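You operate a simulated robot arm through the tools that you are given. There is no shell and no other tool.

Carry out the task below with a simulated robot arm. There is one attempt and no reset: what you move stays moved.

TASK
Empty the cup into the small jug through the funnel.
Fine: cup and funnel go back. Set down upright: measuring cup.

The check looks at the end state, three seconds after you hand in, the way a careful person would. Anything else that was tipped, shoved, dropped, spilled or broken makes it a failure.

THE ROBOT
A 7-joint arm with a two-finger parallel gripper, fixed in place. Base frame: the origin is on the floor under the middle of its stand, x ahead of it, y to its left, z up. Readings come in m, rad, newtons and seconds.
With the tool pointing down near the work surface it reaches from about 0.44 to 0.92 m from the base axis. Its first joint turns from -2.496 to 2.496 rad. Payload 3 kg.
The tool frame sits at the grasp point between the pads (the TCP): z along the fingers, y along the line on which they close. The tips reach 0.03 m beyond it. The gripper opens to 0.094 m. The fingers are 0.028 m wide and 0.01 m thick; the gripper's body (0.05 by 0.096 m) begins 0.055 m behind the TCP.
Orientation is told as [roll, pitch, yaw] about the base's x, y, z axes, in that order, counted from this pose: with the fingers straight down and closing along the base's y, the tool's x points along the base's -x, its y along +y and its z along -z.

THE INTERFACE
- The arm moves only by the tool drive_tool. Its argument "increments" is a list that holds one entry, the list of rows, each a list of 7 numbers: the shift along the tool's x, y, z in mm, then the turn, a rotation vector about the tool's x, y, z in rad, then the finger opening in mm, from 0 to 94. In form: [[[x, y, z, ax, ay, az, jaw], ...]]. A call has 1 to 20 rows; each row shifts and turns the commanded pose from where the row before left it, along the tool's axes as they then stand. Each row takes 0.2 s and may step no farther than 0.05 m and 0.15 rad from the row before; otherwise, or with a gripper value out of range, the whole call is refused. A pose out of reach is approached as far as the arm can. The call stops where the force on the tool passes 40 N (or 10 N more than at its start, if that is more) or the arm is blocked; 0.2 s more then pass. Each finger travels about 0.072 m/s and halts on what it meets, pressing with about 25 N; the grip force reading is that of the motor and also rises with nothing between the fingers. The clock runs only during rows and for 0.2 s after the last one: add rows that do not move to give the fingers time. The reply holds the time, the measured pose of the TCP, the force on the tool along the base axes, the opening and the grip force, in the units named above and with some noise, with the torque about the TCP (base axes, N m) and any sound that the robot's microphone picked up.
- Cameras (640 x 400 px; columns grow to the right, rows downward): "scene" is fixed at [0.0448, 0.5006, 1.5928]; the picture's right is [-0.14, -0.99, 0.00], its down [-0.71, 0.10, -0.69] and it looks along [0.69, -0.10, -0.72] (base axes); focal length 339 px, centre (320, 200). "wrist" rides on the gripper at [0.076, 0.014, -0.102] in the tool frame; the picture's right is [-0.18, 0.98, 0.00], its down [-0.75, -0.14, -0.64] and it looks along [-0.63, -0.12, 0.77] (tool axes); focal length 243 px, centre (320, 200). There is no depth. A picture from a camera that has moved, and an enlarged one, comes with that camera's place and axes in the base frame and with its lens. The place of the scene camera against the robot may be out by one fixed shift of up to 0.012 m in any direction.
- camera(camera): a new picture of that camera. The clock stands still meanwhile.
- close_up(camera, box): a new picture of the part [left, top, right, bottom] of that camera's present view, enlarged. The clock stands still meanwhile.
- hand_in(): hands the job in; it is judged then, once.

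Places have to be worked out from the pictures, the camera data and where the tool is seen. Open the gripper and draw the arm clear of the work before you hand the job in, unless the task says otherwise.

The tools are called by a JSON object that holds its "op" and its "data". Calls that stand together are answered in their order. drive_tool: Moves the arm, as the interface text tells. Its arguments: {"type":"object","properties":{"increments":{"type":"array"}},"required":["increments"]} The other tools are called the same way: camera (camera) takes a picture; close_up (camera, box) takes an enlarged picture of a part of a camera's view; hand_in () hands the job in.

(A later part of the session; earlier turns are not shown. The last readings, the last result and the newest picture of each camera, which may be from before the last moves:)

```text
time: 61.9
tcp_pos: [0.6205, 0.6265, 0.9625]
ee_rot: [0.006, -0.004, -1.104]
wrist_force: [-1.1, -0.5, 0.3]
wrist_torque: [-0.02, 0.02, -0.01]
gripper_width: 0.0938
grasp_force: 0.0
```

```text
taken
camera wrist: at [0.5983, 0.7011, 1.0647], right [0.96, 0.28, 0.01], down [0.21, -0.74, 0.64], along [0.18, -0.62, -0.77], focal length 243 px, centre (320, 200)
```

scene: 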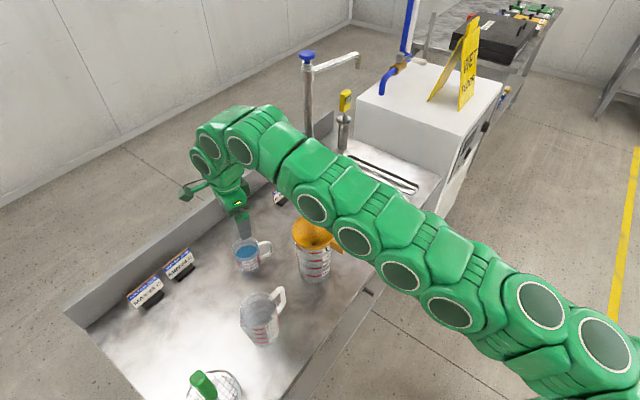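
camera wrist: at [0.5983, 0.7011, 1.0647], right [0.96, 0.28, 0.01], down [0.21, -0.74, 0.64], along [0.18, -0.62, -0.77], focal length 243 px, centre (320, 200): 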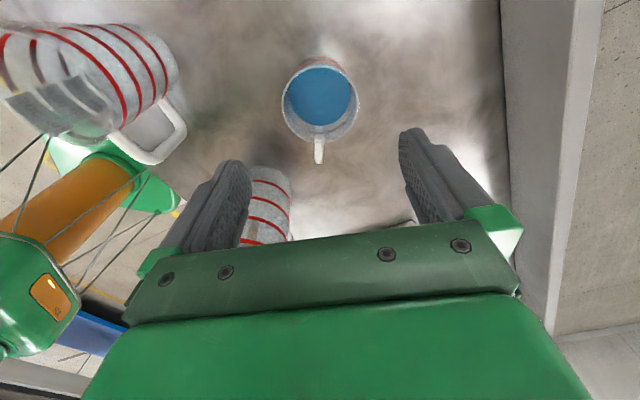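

Yaw −1.10 over the cup works, and the wrist camera sees the cup with its handle lined up almost exactly with the camera's down axis. I zoom in for a precise cup position.

{"op": "close_up", "data": {"camera": "wrist", "box": [256, 50, 384, 130]}}

{"op": "close_up", "data": {"camera": "wrist", "box": [256, 90, 384, 170]}}

```text
5.00 times, centred on (320, 90) of wrist
camera zoom: at [0.5983, 0.7011, 1.0647], right [0.96, 0.28, 0.01], down [0.21, -0.74, 0.64], along [0.18, -0.62, -0.77], focal length 1213 px, centre (320, 750)
```

zoom: 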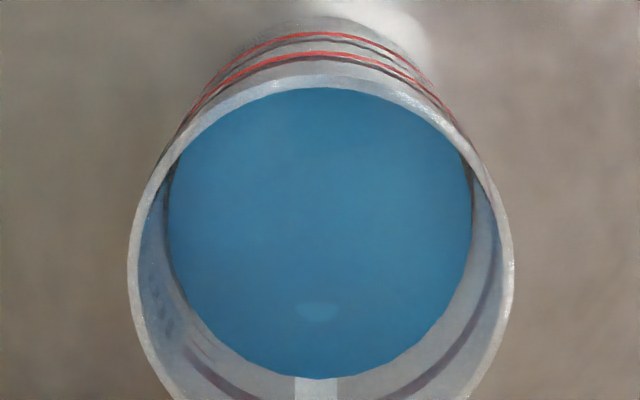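

```text
5.00 times, centred on (320, 130) of wrist
camera zoom: at [0.5983, 0.7011, 1.0647], right [0.96, 0.28, 0.01], down [0.21, -0.74, 0.64], along [0.18, -0.62, -0.77], focal length 1213 px, centre (320, 550)
```

zoom: 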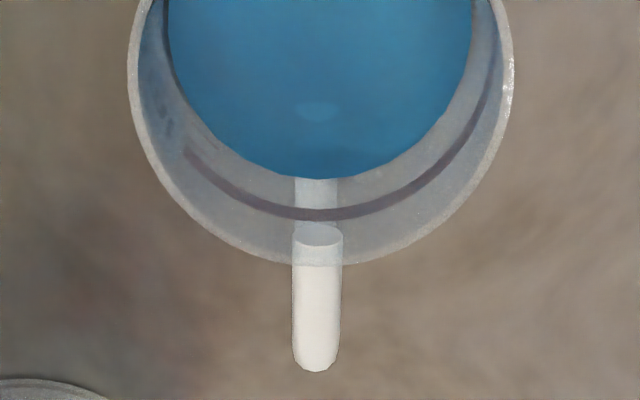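

The cup is at (0.6208, 0.6233): rim z≈0.828, diameter 73 mm, water level z≈0.793 (so it spills only past roughly 44° of tilt), handle at azimuth −74°. I test the lean of 0.6 rad here in free air.

{"op": "drive_tool", "data": {"increments": [[[0, 0, 0, 0, 0.1, 0, 94], [0, 0, 0, 0, 0.1, 0, 94], [0, 0, 0, 0, 0.1, 0, 94], [0, 0, 0, 0, 0.1, 0, 94], [0, 0, 0, 0, 0.1, 0, 94], [0, 0, 0, 0, 0.1, 0, 94], [0, 0, 0, 0, 0, 0, 94]]]}}

{"op": "camera", "data": {"camera": "scene"}}

{"op": "camera", "data": {"camera": "wrist"}}

```text
time: 63.5
tcp_pos: [0.6203, 0.6291, 0.962]
ee_rot: [0.008, 0.6, -1.101]
wrist_force: [-0.8, -0.2, -0.4]
wrist_torque: [0.01, -0.03, 0.0]
gripper_width: 0.0942
grasp_force: 0.1
```

```text
taken
```

scene: 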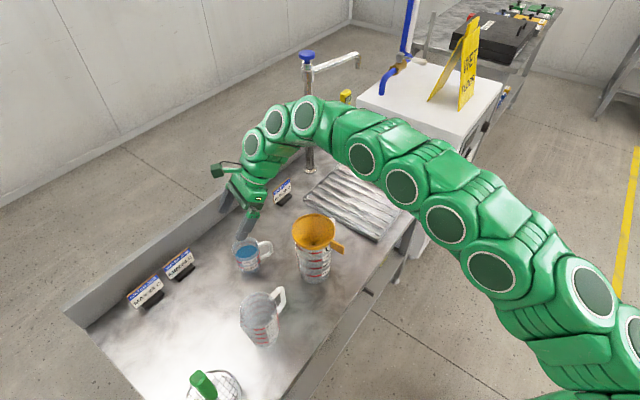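

```text
taken
camera wrist: at [0.63, 0.6383, 1.0897], right [0.95, 0.31, -0.1], down [0.32, -0.94, 0.1], along [-0.06, -0.13, -0.99], focal length 243 px, centre (320, 200)
```

wrist: 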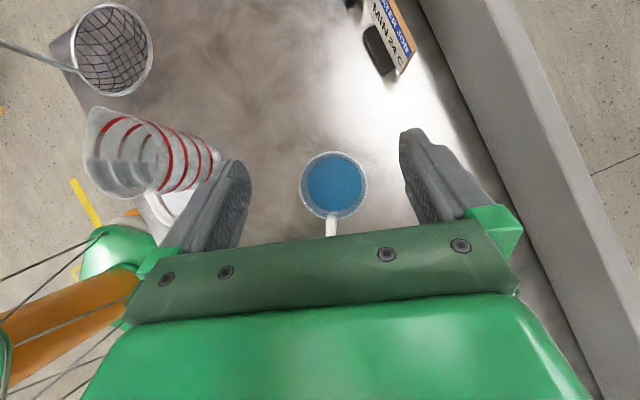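

The lean of 0.6 over the cup works. Now the funnel comes first: I straighten up and turn back to yaw ≈0.81 to match the tab.

{"op": "drive_tool", "data": {"increments": [[[0, 0, 0, 0, -0.12, 0, 94], [0, 0, 0, 0, -0.12, 0, 94], [0, 0, 0, 0, -0.12, 0, 94], [0, 0, 0, 0, -0.12, 0, 94], [0, 0, 0, 0, -0.12, 0, 94], [0, 0, 0, 0, 0, -0.147, 94], [0, 0, 0, 0, 0, -0.147, 94], [0, 0, 0, 0, 0, -0.147, 94], [0, 0, 0, 0, 0, -0.147, 94], [0, 0, 0, 0, 0, -0.147, 94], [0, 0, 0, 0, 0, -0.147, 94], [0, 0, 0, 0, 0, -0.147, 94], [0, 0, 0, 0, 0, -0.147, 94], [0, 0, 0, 0, 0, -0.147, 94], [0, 0, 0, 0, 0, -0.147, 94], [0, 0, 0, 0, 0, -0.147, 94], [0, 0, 0, 0, 0, -0.147, 94], [0, 0, 0, 0, 0, -0.147, 94], [0, 0, 0, 0, 0, 0, 94]]]}}

```text
time: 67.5
tcp_pos: [0.6203, 0.6269, 0.9622]
ee_rot: [-0.004, -0.005, 0.807]
wrist_force: [0.0, 0.8, -0.2]
wrist_torque: [0.03, 0.0, -0.02]
gripper_width: 0.0939
grasp_force: 0.0
```

Now I move over the funnel's tab, rising first, and look before descending.

{"op": "drive_tool", "data": {"increments": [[[29.6, -12.9, -25, 0, 0, 0, 94], [29.6, -12.9, -25, 0, 0, 0, 94], [29.6, -12.9, -20, 0, 0, 0, 94], [29.6, -12.9, 0, 0, 0, 0, 94], [29.6, -12.9, 0, 0, 0, 0, 94], [29.6, -12.9, 0, 0, 0, 0, 94], [29.6, -12.9, 0, 0, 0, 0, 94], [29.6, -12.9, 0, 0, 0, 0, 60], [0, 0, 0, 0, 0, 0, 60]]]}}

{"op": "camera", "data": {"camera": "wrist"}}

{"op": "close_up", "data": {"camera": "wrist", "box": [240, 90, 400, 190]}}

{"op": "camera", "data": {"camera": "scene"}}

```text
time: 69.5
tcp_pos: [0.5285, 0.3831, 1.0318]
ee_rot: [-0.003, -0.006, 0.806]
wrist_force: [-0.8, -0.5, 0.2]
wrist_torque: [0.02, -0.03, 0.01]
gripper_width: 0.0599
grasp_force: 0.1
```

```text
taken
camera wrist: at [0.4667, 0.3389, 1.1337], right [-0.58, 0.81, 0.0], down [0.62, 0.45, 0.65], along [0.53, 0.37, -0.76], focal length 243 px, centre (320, 200)
```

wrist: 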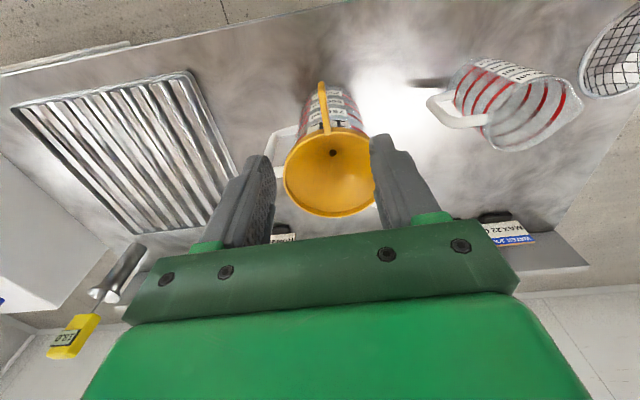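

```text
4.00 times, centred on (320, 140) of wrist
camera zoom: at [0.4667, 0.3389, 1.1337], right [-0.58, 0.81, 0.0], down [0.62, 0.45, 0.65], along [0.53, 0.37, -0.76], focal length 970 px, centre (320, 440)
```

zoom: 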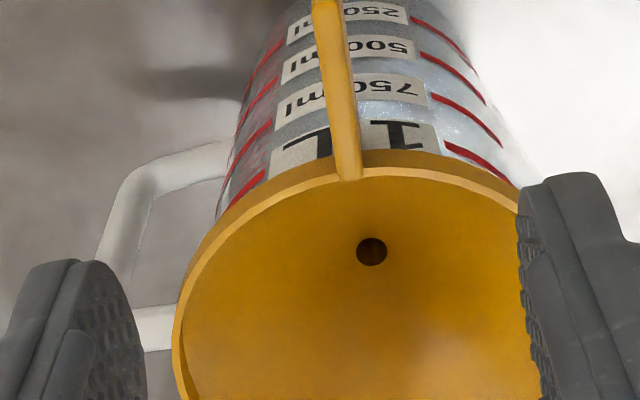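

```text
taken
```

scene: 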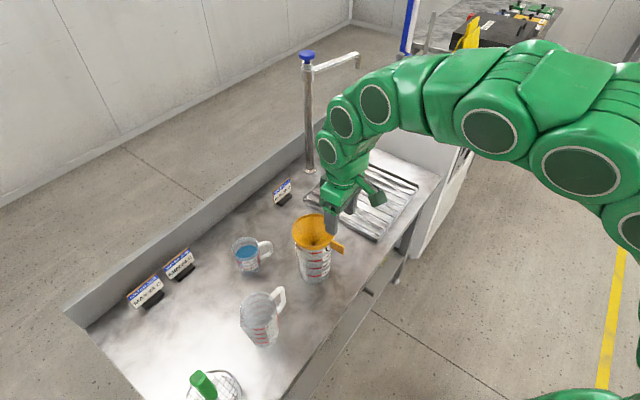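

The tab runs nearly along the hand's symmetry plane. I zoom in on it to align the fingers exactly.

{"op": "close_up", "data": {"camera": "wrist", "box": [280, 70, 376, 130]}}

```text
6.67 times, centred on (328, 100) of wrist
camera zoom: at [0.4667, 0.3389, 1.1337], right [-0.58, 0.81, 0.0], down [0.62, 0.45, 0.65], along [0.53, 0.37, -0.76], focal length 1618 px, centre (267, 867)
```

zoom: 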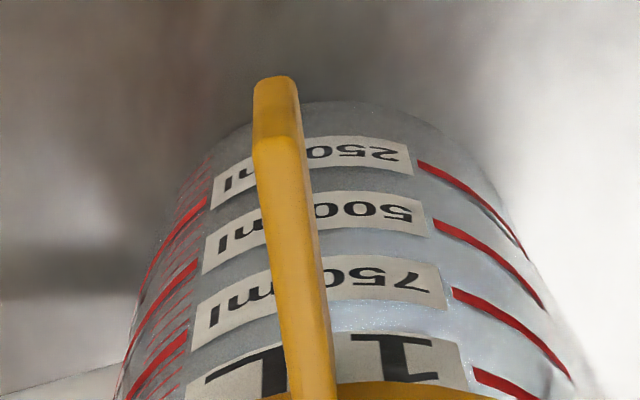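

The tab lies along azimuth ≈224.3° with its centre near (0.528, 0.387), z 0.889–0.918. I correct the yaw and position slightly and descend so that the pads straddle it at z≈0.903.

{"op": "drive_tool", "data": {"increments": [[[-1, 3.3, 25, 0, 0, 0.033, 60], [0, 0, 30, 0, 0, 0, 50], [0, 0, 30, 0, 0, 0, 50], [0, 0, 25, 0, 0, 0, 50], [0, 0, 18, 0, 0, 0, 50], [0, 0, 0, 0, 0, 0, 50]]]}}

{"op": "camera", "data": {"camera": "wrist"}}

{"op": "close_up", "data": {"camera": "wrist", "box": [240, 120, 400, 220]}}

{"op": "close_up", "data": {"camera": "scene", "box": [270, 180, 398, 260]}}

```text
time: 70.9
tcp_pos: [0.5295, 0.3877, 0.9051]
ee_rot: [-0.003, -0.002, 0.772]
wrist_force: [0.6, 0.8, 0.5]
wrist_torque: [-0.03, 0.0, 0.0]
gripper_width: 0.0501
grasp_force: 0.2
```

```text
taken
camera wrist: at [0.4645, 0.3449, 1.0067], right [-0.55, 0.83, 0.0], down [0.64, 0.42, 0.65], along [0.54, 0.36, -0.76], focal length 243 px, centre (320, 200)
```

wrist: 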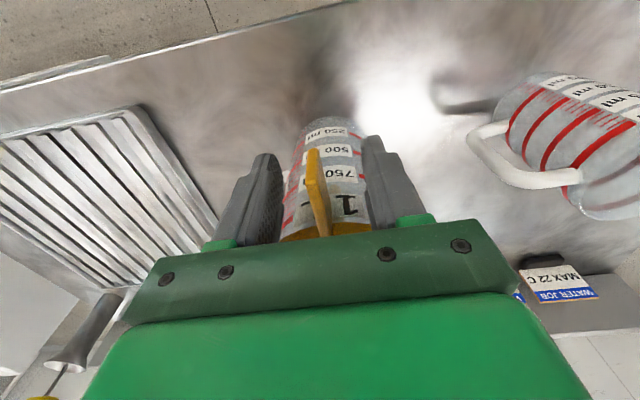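

```text
4.00 times, centred on (320, 170) of wrist
camera zoom: at [0.4645, 0.3449, 1.0067], right [-0.55, 0.83, 0.0], down [0.64, 0.42, 0.65], along [0.54, 0.36, -0.76], focal length 970 px, centre (320, 320)
```

zoom: 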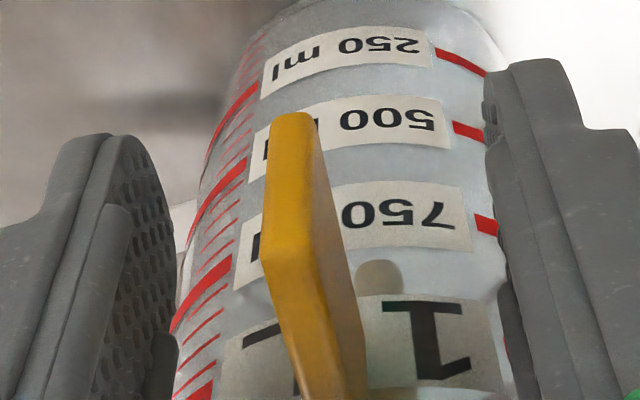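

```text
5.00 times, centred on (334, 220) of scene
camera zoom: at [0.0448, 0.5006, 1.5928], right [-0.14, -0.99, 0.0], down [-0.71, 0.1, -0.69], along [0.69, -0.1, -0.72], focal length 1693 px, centre (250, 100)
```

zoom: 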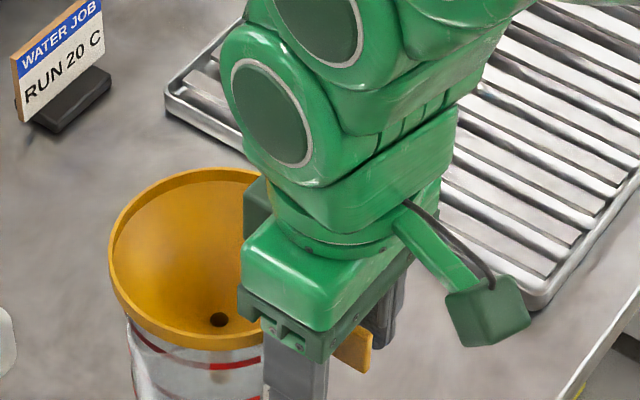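

The pads straddle the tab, which sits about 1.5 mm toward the left finger. I shift slightly outward and sideways, then close on it.

{"op": "drive_tool", "data": {"increments": [[[3, -1.5, 1, 0, 0, 0, 50], [0, 0, 0, 0, 0, 0, 30], [0, 0, 0, 0, 0, 0, 14], [0, 0, 0, 0, 0, 0, 0], [0, 0, 0, 0, 0, 0, 0], [0, 0, 0, 0, 0, 0, 0]]]}}

{"op": "close_up", "data": {"camera": "wrist", "box": [240, 120, 400, 220]}}

{"op": "close_up", "data": {"camera": "scene", "box": [270, 180, 398, 260]}}

```text
time: 72.3
tcp_pos: [0.5277, 0.3835, 0.9056]
ee_rot: [-0.004, -0.005, 0.773]
wrist_force: [0.1, 0.6, 1.5]
wrist_torque: [0.05, -0.08, 0.07]
gripper_width: 0.0093
grasp_force: 25.0
```

```text
4.00 times, centred on (320, 170) of wrist
camera zoom: at [0.463, 0.3408, 1.0061], right [-0.55, 0.83, 0.0], down [0.63, 0.42, 0.65], along [0.54, 0.36, -0.76], focal length 970 px, centre (320, 320)
```

zoom: 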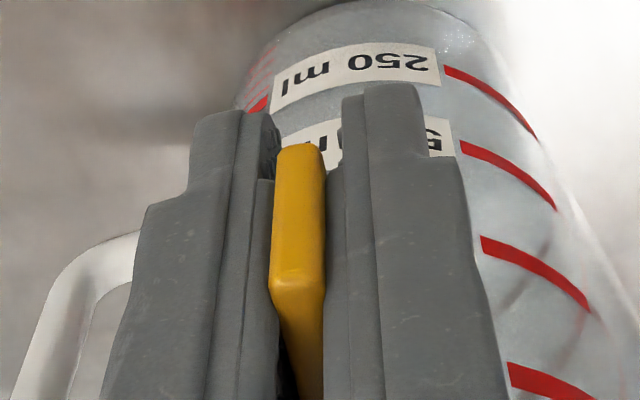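

```text
5.00 times, centred on (334, 220) of scene
camera zoom: at [0.0448, 0.5006, 1.5928], right [-0.14, -0.99, 0.0], down [-0.71, 0.1, -0.69], along [0.69, -0.1, -0.72], focal length 1693 px, centre (250, 100)
```

zoom: 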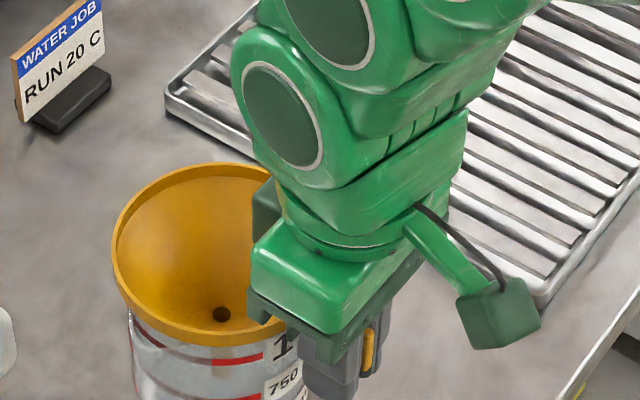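

Grip confirmed: 9.3 mm wide at 25 N, pose (0.5277, 0.3835, 0.9056), yaw 0.773. I lift straight up, gently at first.

{"op": "drive_tool", "data": {"increments": [[[0, 0, -8, 0, 0, 0, 0], [0, 0, -10, 0, 0, 0, 0], [0, 0, -15, 0, 0, 0, 0], [0, 0, -20, 0, 0, 0, 0], [0, 0, -20, 0, 0, 0, 0], [0, 0, -20, 0, 0, 0, 0], [0, 0, -20, 0, 0, 0, 0], [0, 0, -20, 0, 0, 0, 0], [0, 0, 0, 0, 0, 0, 0]]]}}

{"op": "camera", "data": {"camera": "scene"}}

{"op": "close_up", "data": {"camera": "scene", "box": [250, 150, 410, 250]}}

{"op": "camera", "data": {"camera": "wrist"}}

```text
time: 74.3
tcp_pos: [0.5262, 0.3846, 1.0367]
ee_rot: [-0.003, -0.005, 0.773]
wrist_force: [-1.0, -0.2, -0.8]
wrist_torque: [-0.04, 0.0, -0.01]
gripper_width: 0.0047
grasp_force: 24.8
```

```text
taken
```

scene: 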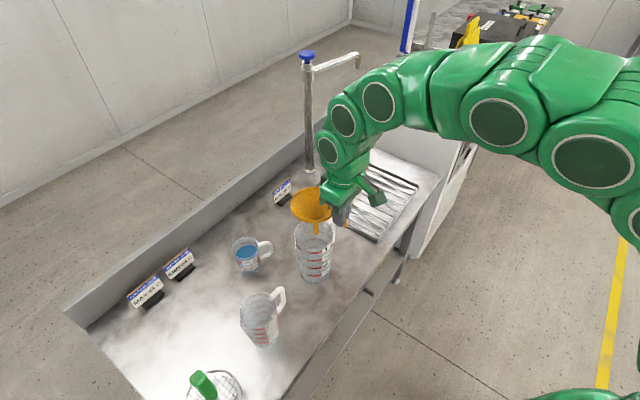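

```text
4.00 times, centred on (330, 200) of scene
camera zoom: at [0.0448, 0.5006, 1.5928], right [-0.14, -0.99, 0.0], down [-0.71, 0.1, -0.69], along [0.69, -0.1, -0.72], focal length 1355 px, centre (280, 200)
```

zoom: 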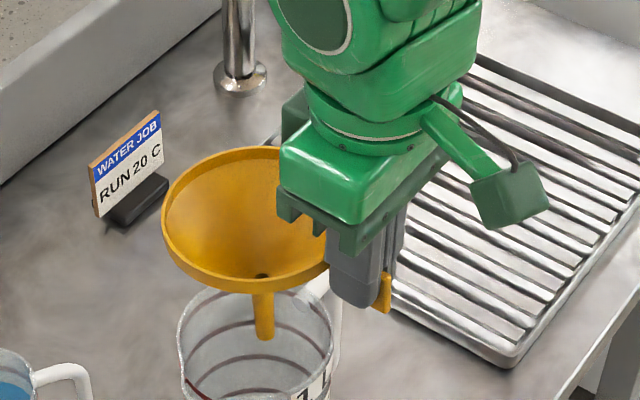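

```text
taken
camera wrist: at [0.4619, 0.3412, 1.1385], right [-0.55, 0.83, 0.0], down [0.63, 0.42, 0.65], along [0.54, 0.36, -0.76], focal length 243 px, centre (320, 200)
```

wrist: 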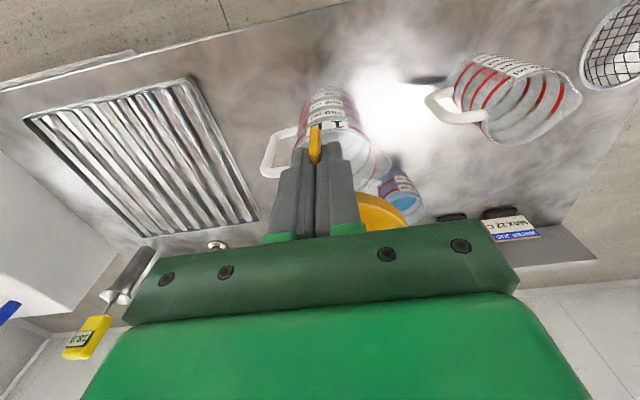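

The opening reading dropped from 9.3 to 4.7 mm during the lift, so something shifted in the grip. I zoom in on the tab between the fingers before going on.

{"op": "close_up", "data": {"camera": "wrist", "box": [255, 100, 415, 200]}}

{"op": "close_up", "data": {"camera": "scene", "box": [280, 170, 376, 230]}}

{"op": "close_up", "data": {"camera": "wrist", "box": [290, 140, 418, 220]}}

```text
4.00 times, centred on (335, 150) of wrist
camera zoom: at [0.4619, 0.3412, 1.1385], right [-0.55, 0.83, 0.0], down [0.63, 0.42, 0.65], along [0.54, 0.36, -0.76], focal length 970 px, centre (260, 400)
```

zoom: 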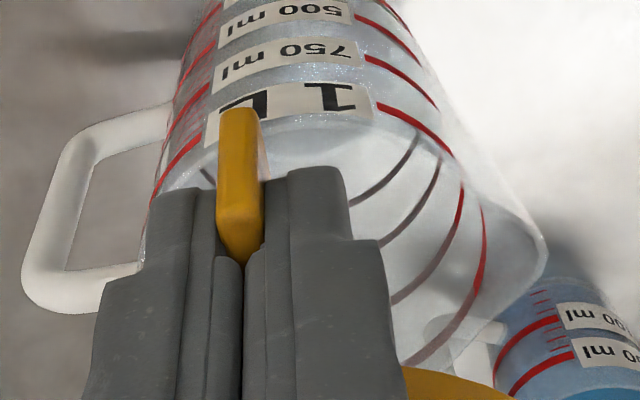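

```text
6.67 times, centred on (328, 200) of scene
camera zoom: at [0.0448, 0.5006, 1.5928], right [-0.14, -0.99, 0.0], down [-0.71, 0.1, -0.69], along [0.69, -0.1, -0.72], focal length 2258 px, centre (267, 200)
```

zoom: 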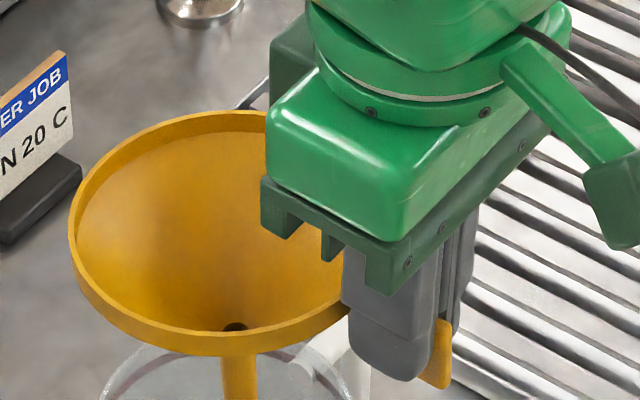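

```text
5.00 times, centred on (354, 180) of wrist
camera zoom: at [0.4619, 0.3412, 1.1385], right [-0.55, 0.83, 0.0], down [0.63, 0.42, 0.65], along [0.54, 0.36, -0.76], focal length 1213 px, centre (150, 300)
```

zoom: 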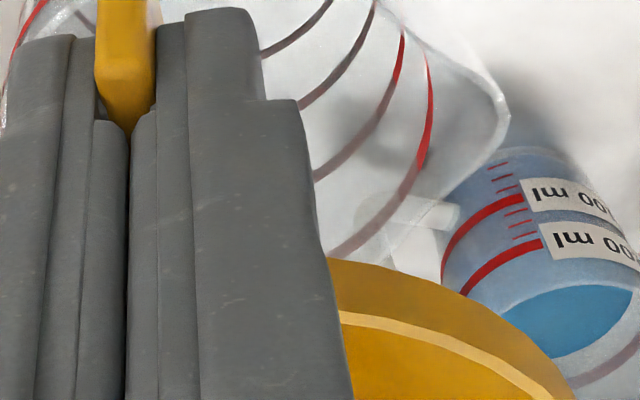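

The tab turned flush with the pads and slid about 3 cm toward the fingertips while coming out of the jug, but it is still firmly held. I wait a second and check that it stays put.

{"op": "drive_tool", "data": {"increments": [[[0, 0, -10, 0, 0, 0, 0], [0, 0, -10, 0, 0, 0, 0], [0, 0, 0, 0, 0, 0, 0], [0, 0, 0, 0, 0, 0, 0], [0, 0, 0, 0, 0, 0, 0]]]}}

{"op": "close_up", "data": {"camera": "wrist", "box": [255, 100, 415, 200]}}

{"op": "close_up", "data": {"camera": "scene", "box": [270, 160, 398, 240]}}

```text
time: 75.5
tcp_pos: [0.5268, 0.3838, 1.0582]
ee_rot: [-0.003, -0.004, 0.774]
wrist_force: [0.0, -0.2, -0.8]
wrist_torque: [-0.02, 0.04, -0.01]
gripper_width: 0.0046
grasp_force: 25.4
```

```text
4.00 times, centred on (335, 150) of wrist
camera zoom: at [0.4627, 0.3417, 1.159], right [-0.55, 0.83, 0.0], down [0.64, 0.42, 0.65], along [0.54, 0.36, -0.76], focal length 970 px, centre (260, 400)
```

zoom: 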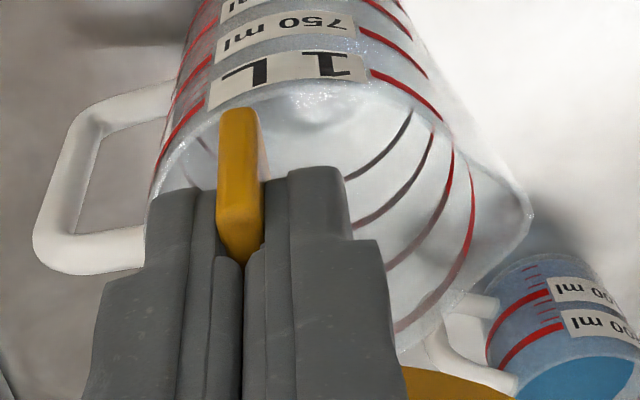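

```text
5.00 times, centred on (334, 200) of scene
camera zoom: at [0.0448, 0.5006, 1.5928], right [-0.14, -0.99, 0.0], down [-0.71, 0.1, -0.69], along [0.69, -0.1, -0.72], focal length 1693 px, centre (250, 200)
```

zoom: 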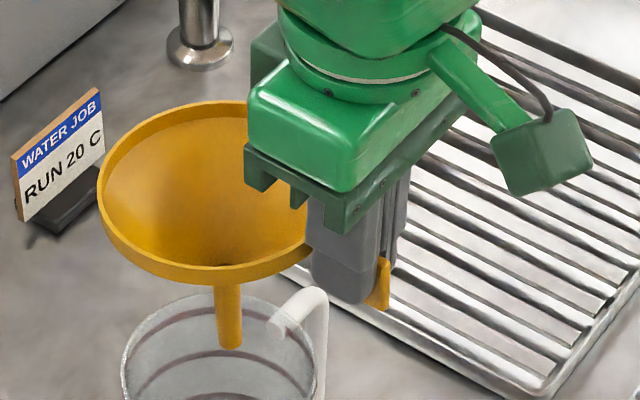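

The grip is stable: same position, 25 N, funnel level, stem tip about 0.13 m below the TCP. I carry it over the small jug, then turn it so the tab will point to azimuth ≈275°, clear of the jug's handle and of my pouring side.

{"op": "drive_tool", "data": {"increments": [[[0, 10, -8, 0, 0, 0, 0], [-1.6, 18, -8, 0, 0, 0, 0], [-1.6, 21, -8, 0, 0, 0, 0], [-1.6, 22, -6, 0, 0, 0, 0], [-1.6, 22, 0, 0, 0, 0, 0], [-1.6, 22, 0, 0, 0, 0, 0], [-1.6, 22, 0, 0, 0, 0, 0], [-1.6, 18, 0, 0, 0, 0, 0], [-1.6, 12, 0, 0, 0, 0, 0], [0, 0, 0, 0, 0, -0.08, 0], [0, 0, 0, 0, 0, -0.12, 0], [0, 0, 0, 0, 0, -0.12, 0], [0, 0, 0, 0, 0, -0.12, 0], [0, 0, 0, 0, 0, -0.12, 0], [0, 0, 0, 0, 0, -0.12, 0], [0, 0, 0, 0, 0, -0.12, 0], [0, 0, 0, 0, 0, -0.086, 0], [0, 0, 0, 0, 0, 0, 0]]]}}

{"op": "camera", "data": {"camera": "scene"}}

{"op": "camera", "data": {"camera": "wrist"}}

```text
time: 79.3
tcp_pos: [0.4188, 0.514, 1.0848]
ee_rot: [-0.006, 0.0, 1.66]
wrist_force: [-0.6, -0.4, -0.6]
wrist_torque: [-0.05, -0.01, 0.01]
gripper_width: 0.0051
grasp_force: 25.4
```

```text
taken
```

scene: 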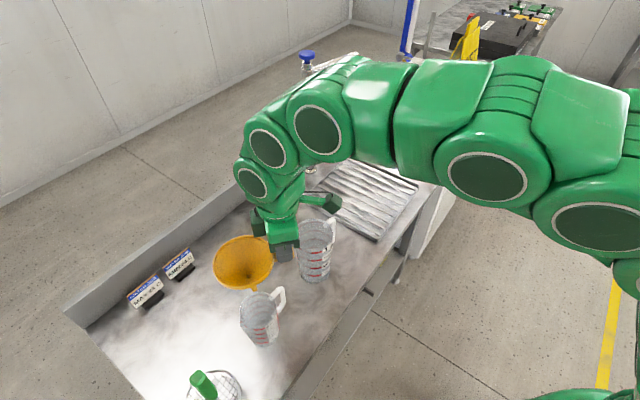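

```text
taken
camera wrist: at [0.4118, 0.4362, 1.1876], right [-1.0, 0.1, 0.0], down [0.07, 0.76, 0.64], along [0.07, 0.64, -0.77], focal length 243 px, centre (320, 200)
```

wrist: 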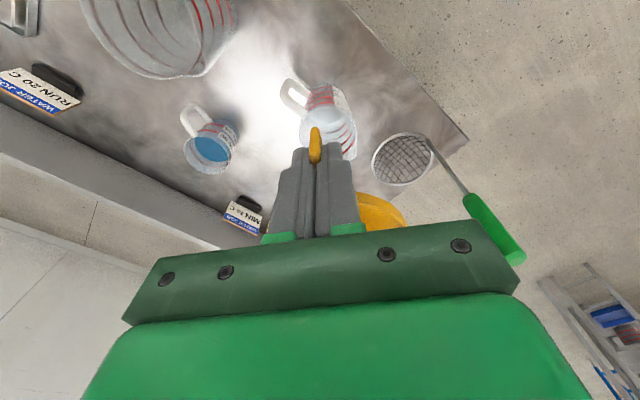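

The funnel is above the small jug. I zoom in on both from the scene camera to check alignment.

{"op": "close_up", "data": {"camera": "scene", "box": [180, 230, 340, 330]}}

{"op": "close_up", "data": {"camera": "scene", "box": [205, 270, 301, 330]}}

```text
4.00 times, centred on (260, 280) of scene
camera zoom: at [0.0448, 0.5006, 1.5928], right [-0.14, -0.99, 0.0], down [-0.71, 0.1, -0.69], along [0.69, -0.1, -0.72], focal length 1355 px, centre (560, -120)
```

zoom: 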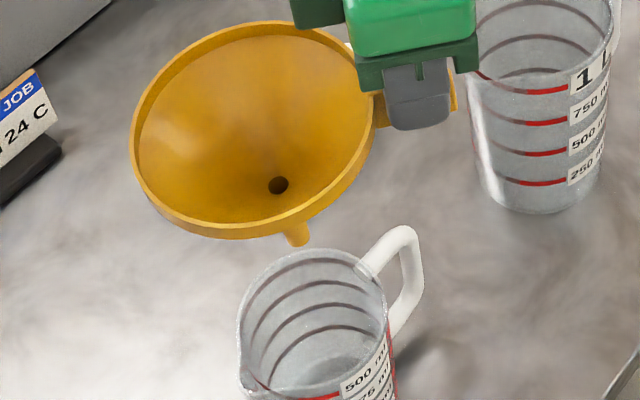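

```text
6.67 times, centred on (253, 300) of scene
camera zoom: at [0.0448, 0.5006, 1.5928], right [-0.14, -0.99, 0.0], down [-0.71, 0.1, -0.69], along [0.69, -0.1, -0.72], focal length 2258 px, centre (767, -467)
```

zoom: 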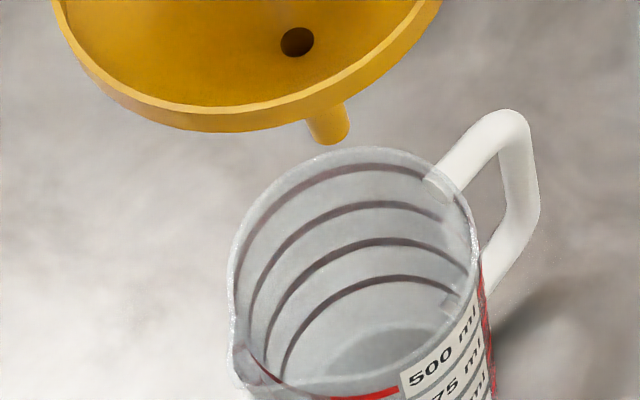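

The stem lines up with the jug mouth to within about 5 mm. I shift 3 mm and lower most of the way, stopping just above the seating height to check.

{"op": "drive_tool", "data": {"increments": [[[0, 3, 10, 0, 0, 0, 0], [0, 0, 22, 0, 0, 0, 0], [0, 0, 25, 0, 0, 0, 0], [0, 0, 25, 0, 0, 0, 0], [0, 0, 25, 0, 0, 0, 0], [0, 0, 20, 0, 0, 0, 0], [0, 0, 15, 0, 0, 0, 0], [0, 0, 0, 0, 0, 0, 0]]]}}

{"op": "close_up", "data": {"camera": "scene", "box": [180, 245, 340, 345]}}

{"op": "camera", "data": {"camera": "wrist"}}

```text
time: 81.1
tcp_pos: [0.4162, 0.5139, 0.9437]
ee_rot: [-0.007, -0.001, 1.66]
wrist_force: [0.4, 0.2, 0.1]
wrist_torque: [-0.04, -0.03, 0.01]
gripper_width: 0.0047
grasp_force: 25.3
```

```text
4.00 times, centred on (260, 295) of scene
camera zoom: at [0.0448, 0.5006, 1.5928], right [-0.14, -0.99, 0.0], down [-0.71, 0.1, -0.69], along [0.69, -0.1, -0.72], focal length 1355 px, centre (560, -180)
```

zoom: 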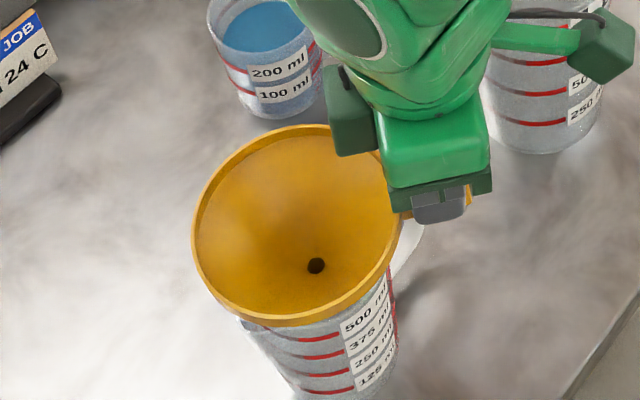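

```text
taken
camera wrist: at [0.4083, 0.4365, 1.0454], right [-1.0, 0.1, -0.01], down [0.07, 0.76, 0.64], along [0.07, 0.64, -0.77], focal length 243 px, centre (320, 200)
```

wrist: 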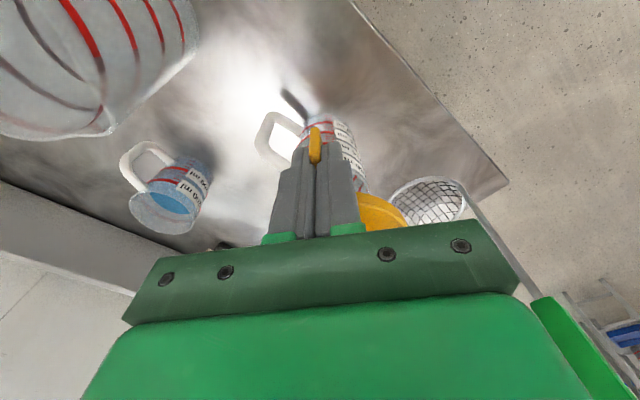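

The stem is inside the jug with no contact yet. I lower in small steps and watch the force.

{"op": "drive_tool", "data": {"increments": [[[0, 0, 6, 0, 0, 0, 0], [0, 0, 6, 0, 0, 0, 0], [0, 0, 6, 0, 0, 0, 0], [0, 0, 4, 0, 0, 0, 0], [0, 0, 0, 0, 0, 0, 0]]]}}

{"op": "drive_tool", "data": {"increments": [[[0, 0, 4, 0, 0, 0, 0], [0, 0, 0, 0, 0, 0, 0]]]}}

{"op": "drive_tool", "data": {"increments": [[[0, 0, 3, 0, 0, 0, 0], [0, 0, 0, 0, 0, 0, 0]]]}}

{"op": "close_up", "data": {"camera": "scene", "box": [180, 245, 340, 345]}}

```text
time: 82.3
tcp_pos: [0.4156, 0.5121, 0.9222]
ee_rot: [-0.005, 0.0, 1.659]
wrist_force: [1.2, -0.5, 0.4]
wrist_torque: [-0.05, -0.02, 0.03]
gripper_width: 0.0051
grasp_force: 25.3
```

```text
time: 82.9
tcp_pos: [0.4169, 0.5114, 0.919]
ee_rot: [-0.007, -0.001, 1.66]
wrist_force: [0.0, 0.3, -0.3]
wrist_torque: [0.0, 0.02, 0.02]
gripper_width: 0.0049
grasp_force: 25.3
```

```text
time: 83.5
tcp_pos: [0.4158, 0.5115, 0.9153]
ee_rot: [-0.006, 0.0, 1.659]
wrist_force: [1.9, -0.4, 0.3]
wrist_torque: [0.02, 0.0, -0.05]
gripper_width: 0.005
grasp_force: 25.3
```

```text
4.00 times, centred on (260, 295) of scene
camera zoom: at [0.0448, 0.5006, 1.5928], right [-0.14, -0.99, 0.0], down [-0.71, 0.1, -0.69], along [0.69, -0.1, -0.72], focal length 1355 px, centre (560, -180)
```

zoom: 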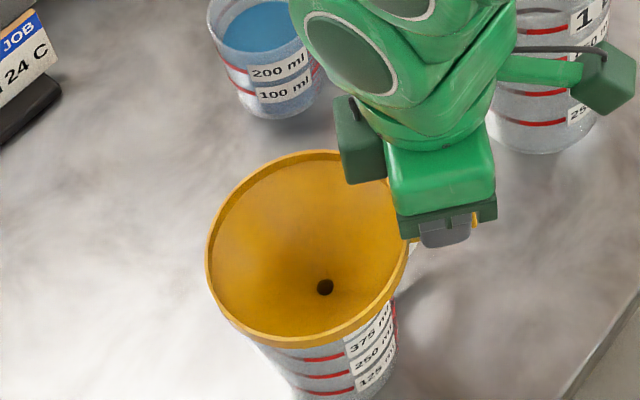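

No clear contact force yet. I continue in small steps.

{"op": "drive_tool", "data": {"increments": [[[0, 0, 3, 0, 0, 0, 0], [0, 0, 0, 0, 0, 0, 0]]]}}

{"op": "drive_tool", "data": {"increments": [[[0, 0, 3, 0, 0, 0, 0], [0, 0, 0, 0, 0, 0, 0]]]}}

{"op": "close_up", "data": {"camera": "scene", "box": [180, 245, 340, 345]}}

{"op": "close_up", "data": {"camera": "wrist", "box": [255, 100, 415, 200]}}

```text
time: 84.1
tcp_pos: [0.4164, 0.5123, 0.9112]
ee_rot: [-0.005, 0.001, 1.661]
wrist_force: [-0.2, -0.1, -0.2]
wrist_torque: [-0.02, -0.04, -0.03]
gripper_width: 0.0049
grasp_force: 24.9
```

```text
time: 84.7
tcp_pos: [0.4159, 0.5112, 0.9083]
ee_rot: [-0.005, -0.002, 1.66]
wrist_force: [3.2, -2.3, 11.8]
wrist_torque: [0.66, -0.04, -0.17]
gripper_width: 0.0052
grasp_force: 24.9
```

```text
4.00 times, centred on (260, 295) of scene
camera zoom: at [0.0448, 0.5006, 1.5928], right [-0.14, -0.99, 0.0], down [-0.71, 0.1, -0.69], along [0.69, -0.1, -0.72], focal length 1355 px, centre (560, -180)
```

zoom: 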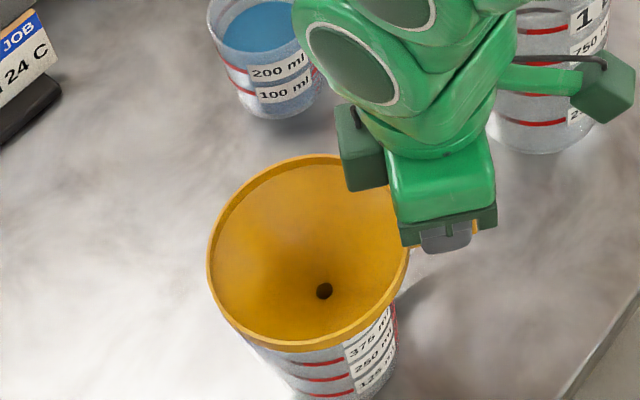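

```text
4.00 times, centred on (335, 150) of wrist
camera zoom: at [0.4084, 0.4349, 1.0103], right [-1.0, 0.1, -0.01], down [0.07, 0.76, 0.64], along [0.07, 0.64, -0.77], focal length 970 px, centre (260, 400)
```

zoom: 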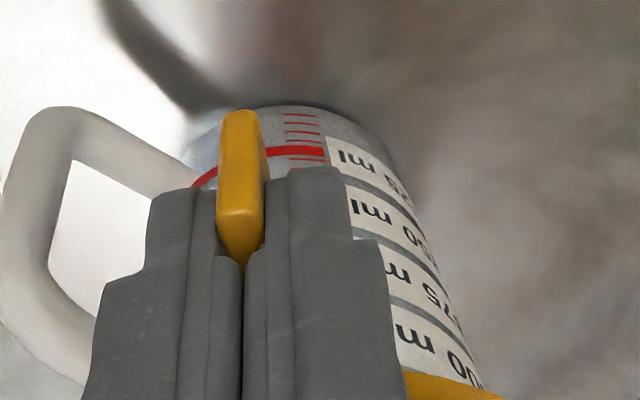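

The funnel seats at TCP z≈0.910 (11.8 N upward, lever arm matching the funnel). I relieve the press by 1.5 mm and open the fingers.

{"op": "drive_tool", "data": {"increments": [[[0, 0, -1.5, 0, 0, 0, 0], [0, 0, 0, 0, 0, 0, 5], [0, 0, 0, 0, 0, 0, 10], [0, 0, 0, 0, 0, 0, 18], [0, 0, 0, 0, 0, 0, 26], [0, 0, 0, 0, 0, 0, 34], [0, 0, 0, 0, 0, 0, 34]]]}}

{"op": "close_up", "data": {"camera": "scene", "box": [180, 245, 340, 345]}}

{"op": "close_up", "data": {"camera": "wrist", "box": [235, 100, 427, 220]}}

```text
time: 86.3
tcp_pos: [0.4171, 0.5124, 0.9087]
ee_rot: [-0.006, 0.0, 1.66]
wrist_force: [1.0, 0.0, -0.1]
wrist_torque: [-0.01, 0.0, -0.01]
gripper_width: 0.0338
grasp_force: 0.2
```

```text
4.00 times, centred on (260, 295) of scene
camera zoom: at [0.0448, 0.5006, 1.5928], right [-0.14, -0.99, 0.0], down [-0.71, 0.1, -0.69], along [0.69, -0.1, -0.72], focal length 1355 px, centre (560, -180)
```

zoom: 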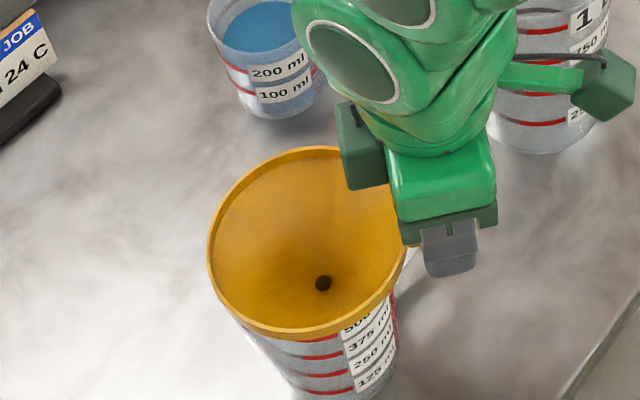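

```text
3.33 times, centred on (331, 160) of wrist
camera zoom: at [0.4086, 0.4347, 1.0115], right [-1.0, 0.1, 0.0], down [0.07, 0.76, 0.64], along [0.07, 0.64, -0.77], focal length 809 px, centre (283, 333)
```

zoom: 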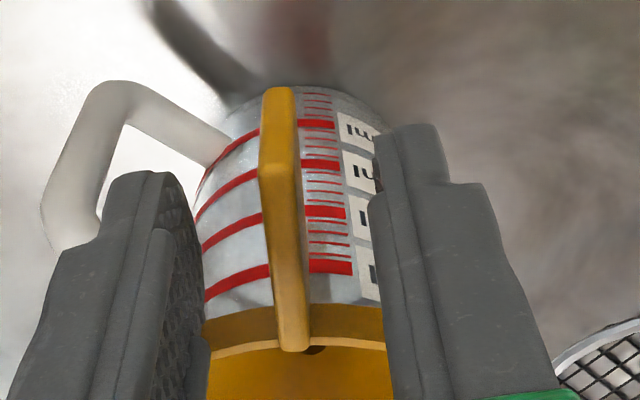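

Released. The funnel stays seated on the small jug with the tab between the open fingers. I rise straight up and check it.

{"op": "drive_tool", "data": {"increments": [[[0, 0, -10, 0, 0, 0, 34], [0, 0, -20, 0, 0, 0, 34], [0, 0, -30, 0, 0, 0, 40], [0, 0, -40, 0, 0, 0, 60], [0, 0, -40, 0, 0, 0, 80], [0, 0, -30, 0, 0, 0, 94], [0, 0, 0, 0, 0, 0, 94]]]}}

{"op": "camera", "data": {"camera": "wrist"}}

{"op": "close_up", "data": {"camera": "scene", "box": [180, 245, 340, 345]}}

{"op": "close_up", "data": {"camera": "wrist", "box": [230, 90, 422, 210]}}

```text
time: 87.9
tcp_pos: [0.4145, 0.5152, 1.079]
ee_rot: [-0.006, 0.001, 1.66]
wrist_force: [-0.5, 0.2, -0.3]
wrist_torque: [0.04, -0.02, 0.0]
gripper_width: 0.094
grasp_force: 0.0
```

```text
taken
camera wrist: at [0.408, 0.4377, 1.1814], right [-1.0, 0.1, 0.0], down [0.07, 0.76, 0.64], along [0.07, 0.64, -0.77], focal length 243 px, centre (320, 200)
```

wrist: 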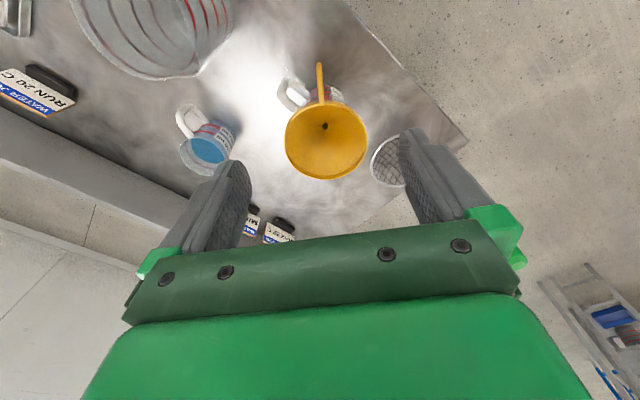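

```text
4.00 times, centred on (260, 295) of scene
camera zoom: at [0.0448, 0.5006, 1.5928], right [-0.14, -0.99, 0.0], down [-0.71, 0.1, -0.69], along [0.69, -0.1, -0.72], focal length 1355 px, centre (560, -180)
```

zoom: 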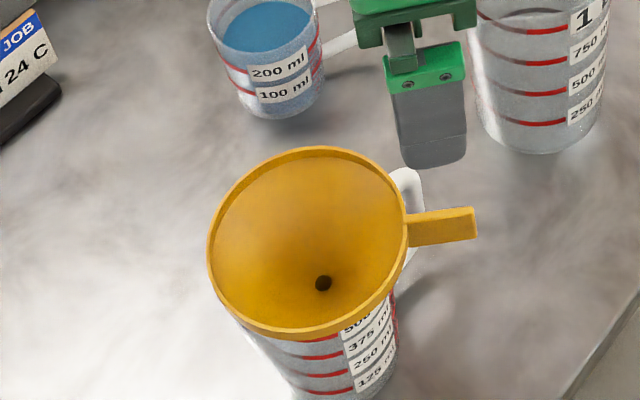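

```text
3.33 times, centred on (326, 150) of wrist
camera zoom: at [0.408, 0.4377, 1.1814], right [-1.0, 0.1, 0.0], down [0.07, 0.76, 0.64], along [0.07, 0.64, -0.77], focal length 809 px, centre (300, 367)
```

zoom: 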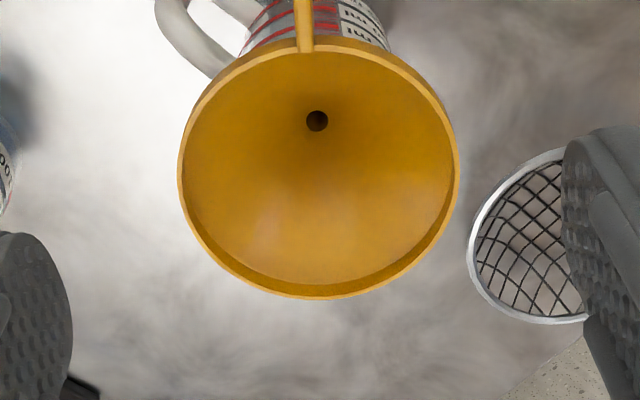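

The funnel sits level on the small jug: axis (0.4145, 0.586), rim z≈0.895, tab pointing away to −y. Next I go for the cup, moving above it at z≈0.96.

{"op": "drive_tool", "data": {"increments": [[[-14.9, -35.8, 10, 0, 0, 0, 94], [-14.9, -35.8, 15, 0, 0, 0, 94], [-14.9, -35.8, 20, 0, 0, 0, 94], [-14.9, -35.8, 24, 0, 0, 0, 94], [-14.9, -35.8, 24, 0, 0, 0, 94], [-14.9, -35.8, 24, 0, 0, 0, 94], [0, 0, 0, 0, 0, 0, 94]]]}}

{"op": "drive_tool", "data": {"increments": [[[0, 0, 0, 0, 0, 0.1455, 94], [0, 0, 0, 0, 0, 0.1455, 94], [0, 0, 0, 0, 0, 0.1455, 94], [0, 0, 0, 0, 0, 0.1455, 94], [0, 0, 0, 0, 0, 0.1455, 94], [0, 0, 0, 0, 0, 0.1455, 94], [0, 0, 0, 0, 0, 0.1455, 94], [0, 0, 0, 0, 0, 0.1455, 94], [0, 0, 0, 0, 0, 0.1455, 94], [0, 0, 0, 0, 0, 0.1455, 94], [0, 0, 0, 0, 0, 0.1455, 94], [0, 0, 0, 0, 0, 0.1455, 94], [0, 0, 0, 0, 0, 0.1455, 94], [0, 0, 0, 0, 0, 0.1455, 94], [0, 0, 0, 0, 0, 0.1455, 94], [0, 0, 0, 0, 0, 0.1455, 94], [0, 0, 0, 0, 0, 0.1455, 94], [0, 0, 0, 0, 0, 0.1455, 94], [0, 0, 0, 0, 0, 0.1455, 94], [0, 0, 0, 0, 0, 0, 94]]]}}

{"op": "camera", "data": {"camera": "wrist"}}

```text
time: 89.5
tcp_pos: [0.6219, 0.6197, 0.9645]
ee_rot: [-0.005, 0.0, 1.657]
wrist_force: [0.0, 0.1, 0.3]
wrist_torque: [-0.01, 0.0, -0.03]
gripper_width: 0.094
grasp_force: 0.0
```

```text
time: 93.7
tcp_pos: [0.622, 0.6213, 0.9648]
ee_rot: [0.004, -0.003, -1.106]
wrist_force: [-0.4, -0.3, -0.1]
wrist_torque: [0.01, 0.0, -0.02]
gripper_width: 0.0939
grasp_force: 0.1
```

```text
taken
camera wrist: at [0.6016, 0.6951, 1.0662], right [0.96, 0.27, 0.0], down [0.21, -0.74, 0.64], along [0.18, -0.62, -0.77], focal length 243 px, centre (320, 200)
```

wrist: 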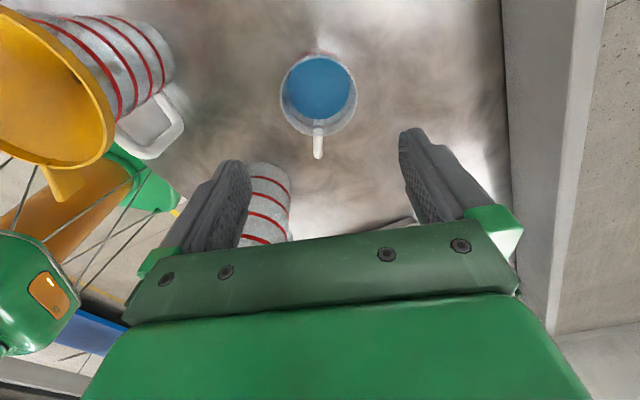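

Now I lean the hand 0.6 rad toward the handle side and re-measure the cup from the camera, which will then look almost straight down on it.

{"op": "drive_tool", "data": {"increments": [[[0, 0, 0, 0, 0.1, 0, 94], [0, 0, 0, 0, 0.1, 0, 94], [0, 0, 0, 0, 0.1, 0, 94], [0, 0, 0, 0, 0.1, 0, 94], [0, 0, 0, 0, 0.1, 0, 94], [0, 0, 0, 0, 0.1, 0, 94], [0, 0, 0, 0, 0, 0, 94], [0, 0, 0, 0, 0, 0, 94]]]}}

{"op": "camera", "data": {"camera": "wrist"}}

{"op": "close_up", "data": {"camera": "wrist", "box": [264, 130, 408, 220]}}

```text
time: 95.5
tcp_pos: [0.6228, 0.6205, 0.9645]
ee_rot: [0.006, 0.597, -1.104]
wrist_force: [-0.4, 0.4, -0.3]
wrist_torque: [-0.01, -0.03, -0.01]
gripper_width: 0.094
grasp_force: 0.0
```

```text
taken
camera wrist: at [0.6333, 0.6319, 1.0921], right [0.95, 0.3, -0.1], down [0.31, -0.94, 0.1], along [-0.06, -0.13, -0.99], focal length 243 px, centre (320, 200)
```

wrist: 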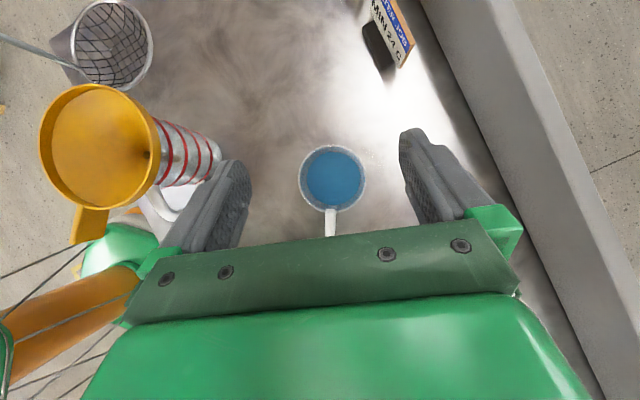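

```text
4.44 times, centred on (336, 175) of wrist
camera zoom: at [0.6333, 0.6319, 1.0921], right [0.95, 0.3, -0.1], down [0.31, -0.94, 0.1], along [-0.06, -0.13, -0.99], focal length 1078 px, centre (249, 311)
```

zoom: 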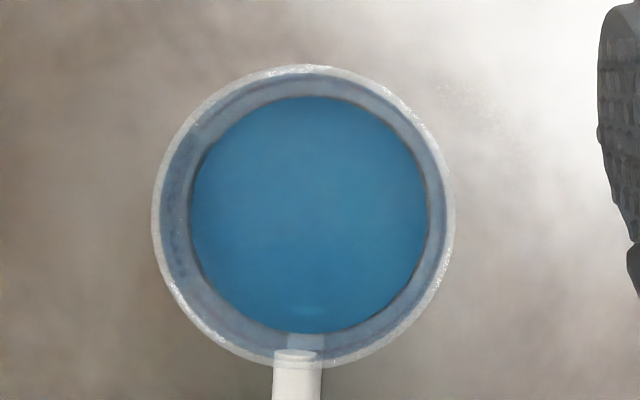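

The cup centre is confirmed at (0.6206, 0.6232). I correct 3 mm and descend vertically to z≈0.88, then check clearances.

{"op": "drive_tool", "data": {"increments": [[[2.8, -0.8, 1.9, 0, 0, 0, 94], [-11.3, 0, 16.5, 0, 0, 0, 94], [-11.3, 0, 16.5, 0, 0, 0, 94], [-11.3, 0, 16.5, 0, 0, 0, 94], [-11.3, 0, 16.5, 0, 0, 0, 94], [0, 0, 0, 0, 0, 0, 94]]]}}

{"op": "camera", "data": {"camera": "scene"}}

{"op": "close_up", "data": {"camera": "scene", "box": [200, 160, 360, 260]}}

{"op": "camera", "data": {"camera": "wrist"}}

```text
time: 96.9
tcp_pos: [0.62, 0.6224, 0.8865]
ee_rot: [0.005, 0.598, -1.102]
wrist_force: [-0.1, 0.1, -0.2]
wrist_torque: [0.02, -0.01, -0.02]
gripper_width: 0.094
grasp_force: 0.0
```

```text
taken
```

scene: 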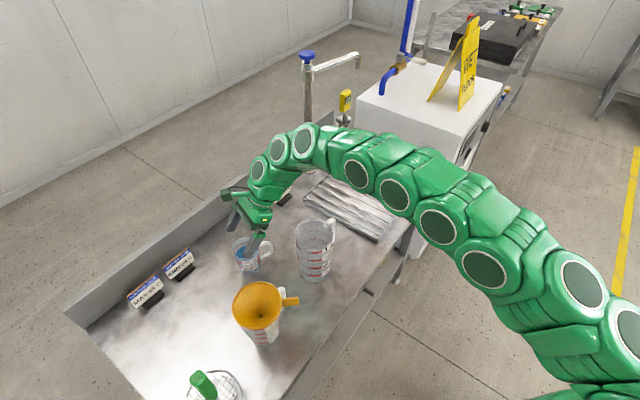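

```text
4.00 times, centred on (280, 210) of scene
camera zoom: at [0.0448, 0.5006, 1.5928], right [-0.14, -0.99, 0.0], down [-0.71, 0.1, -0.69], along [0.69, -0.1, -0.72], focal length 1355 px, centre (480, 160)
```

zoom: 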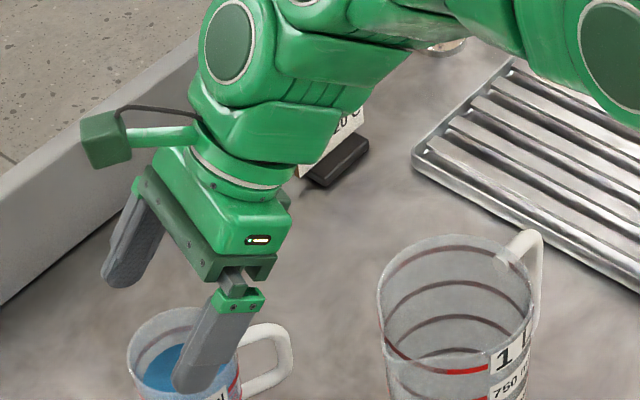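

```text
taken
camera wrist: at [0.6307, 0.6337, 1.0133], right [0.95, 0.3, -0.1], down [0.31, -0.94, 0.1], along [-0.06, -0.13, -0.99], focal length 243 px, centre (320, 200)
```

wrist: 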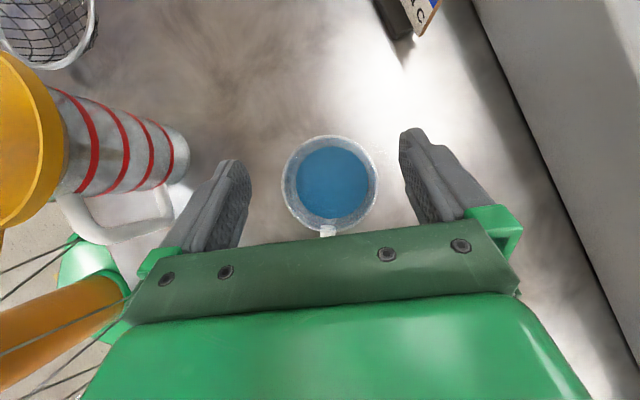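

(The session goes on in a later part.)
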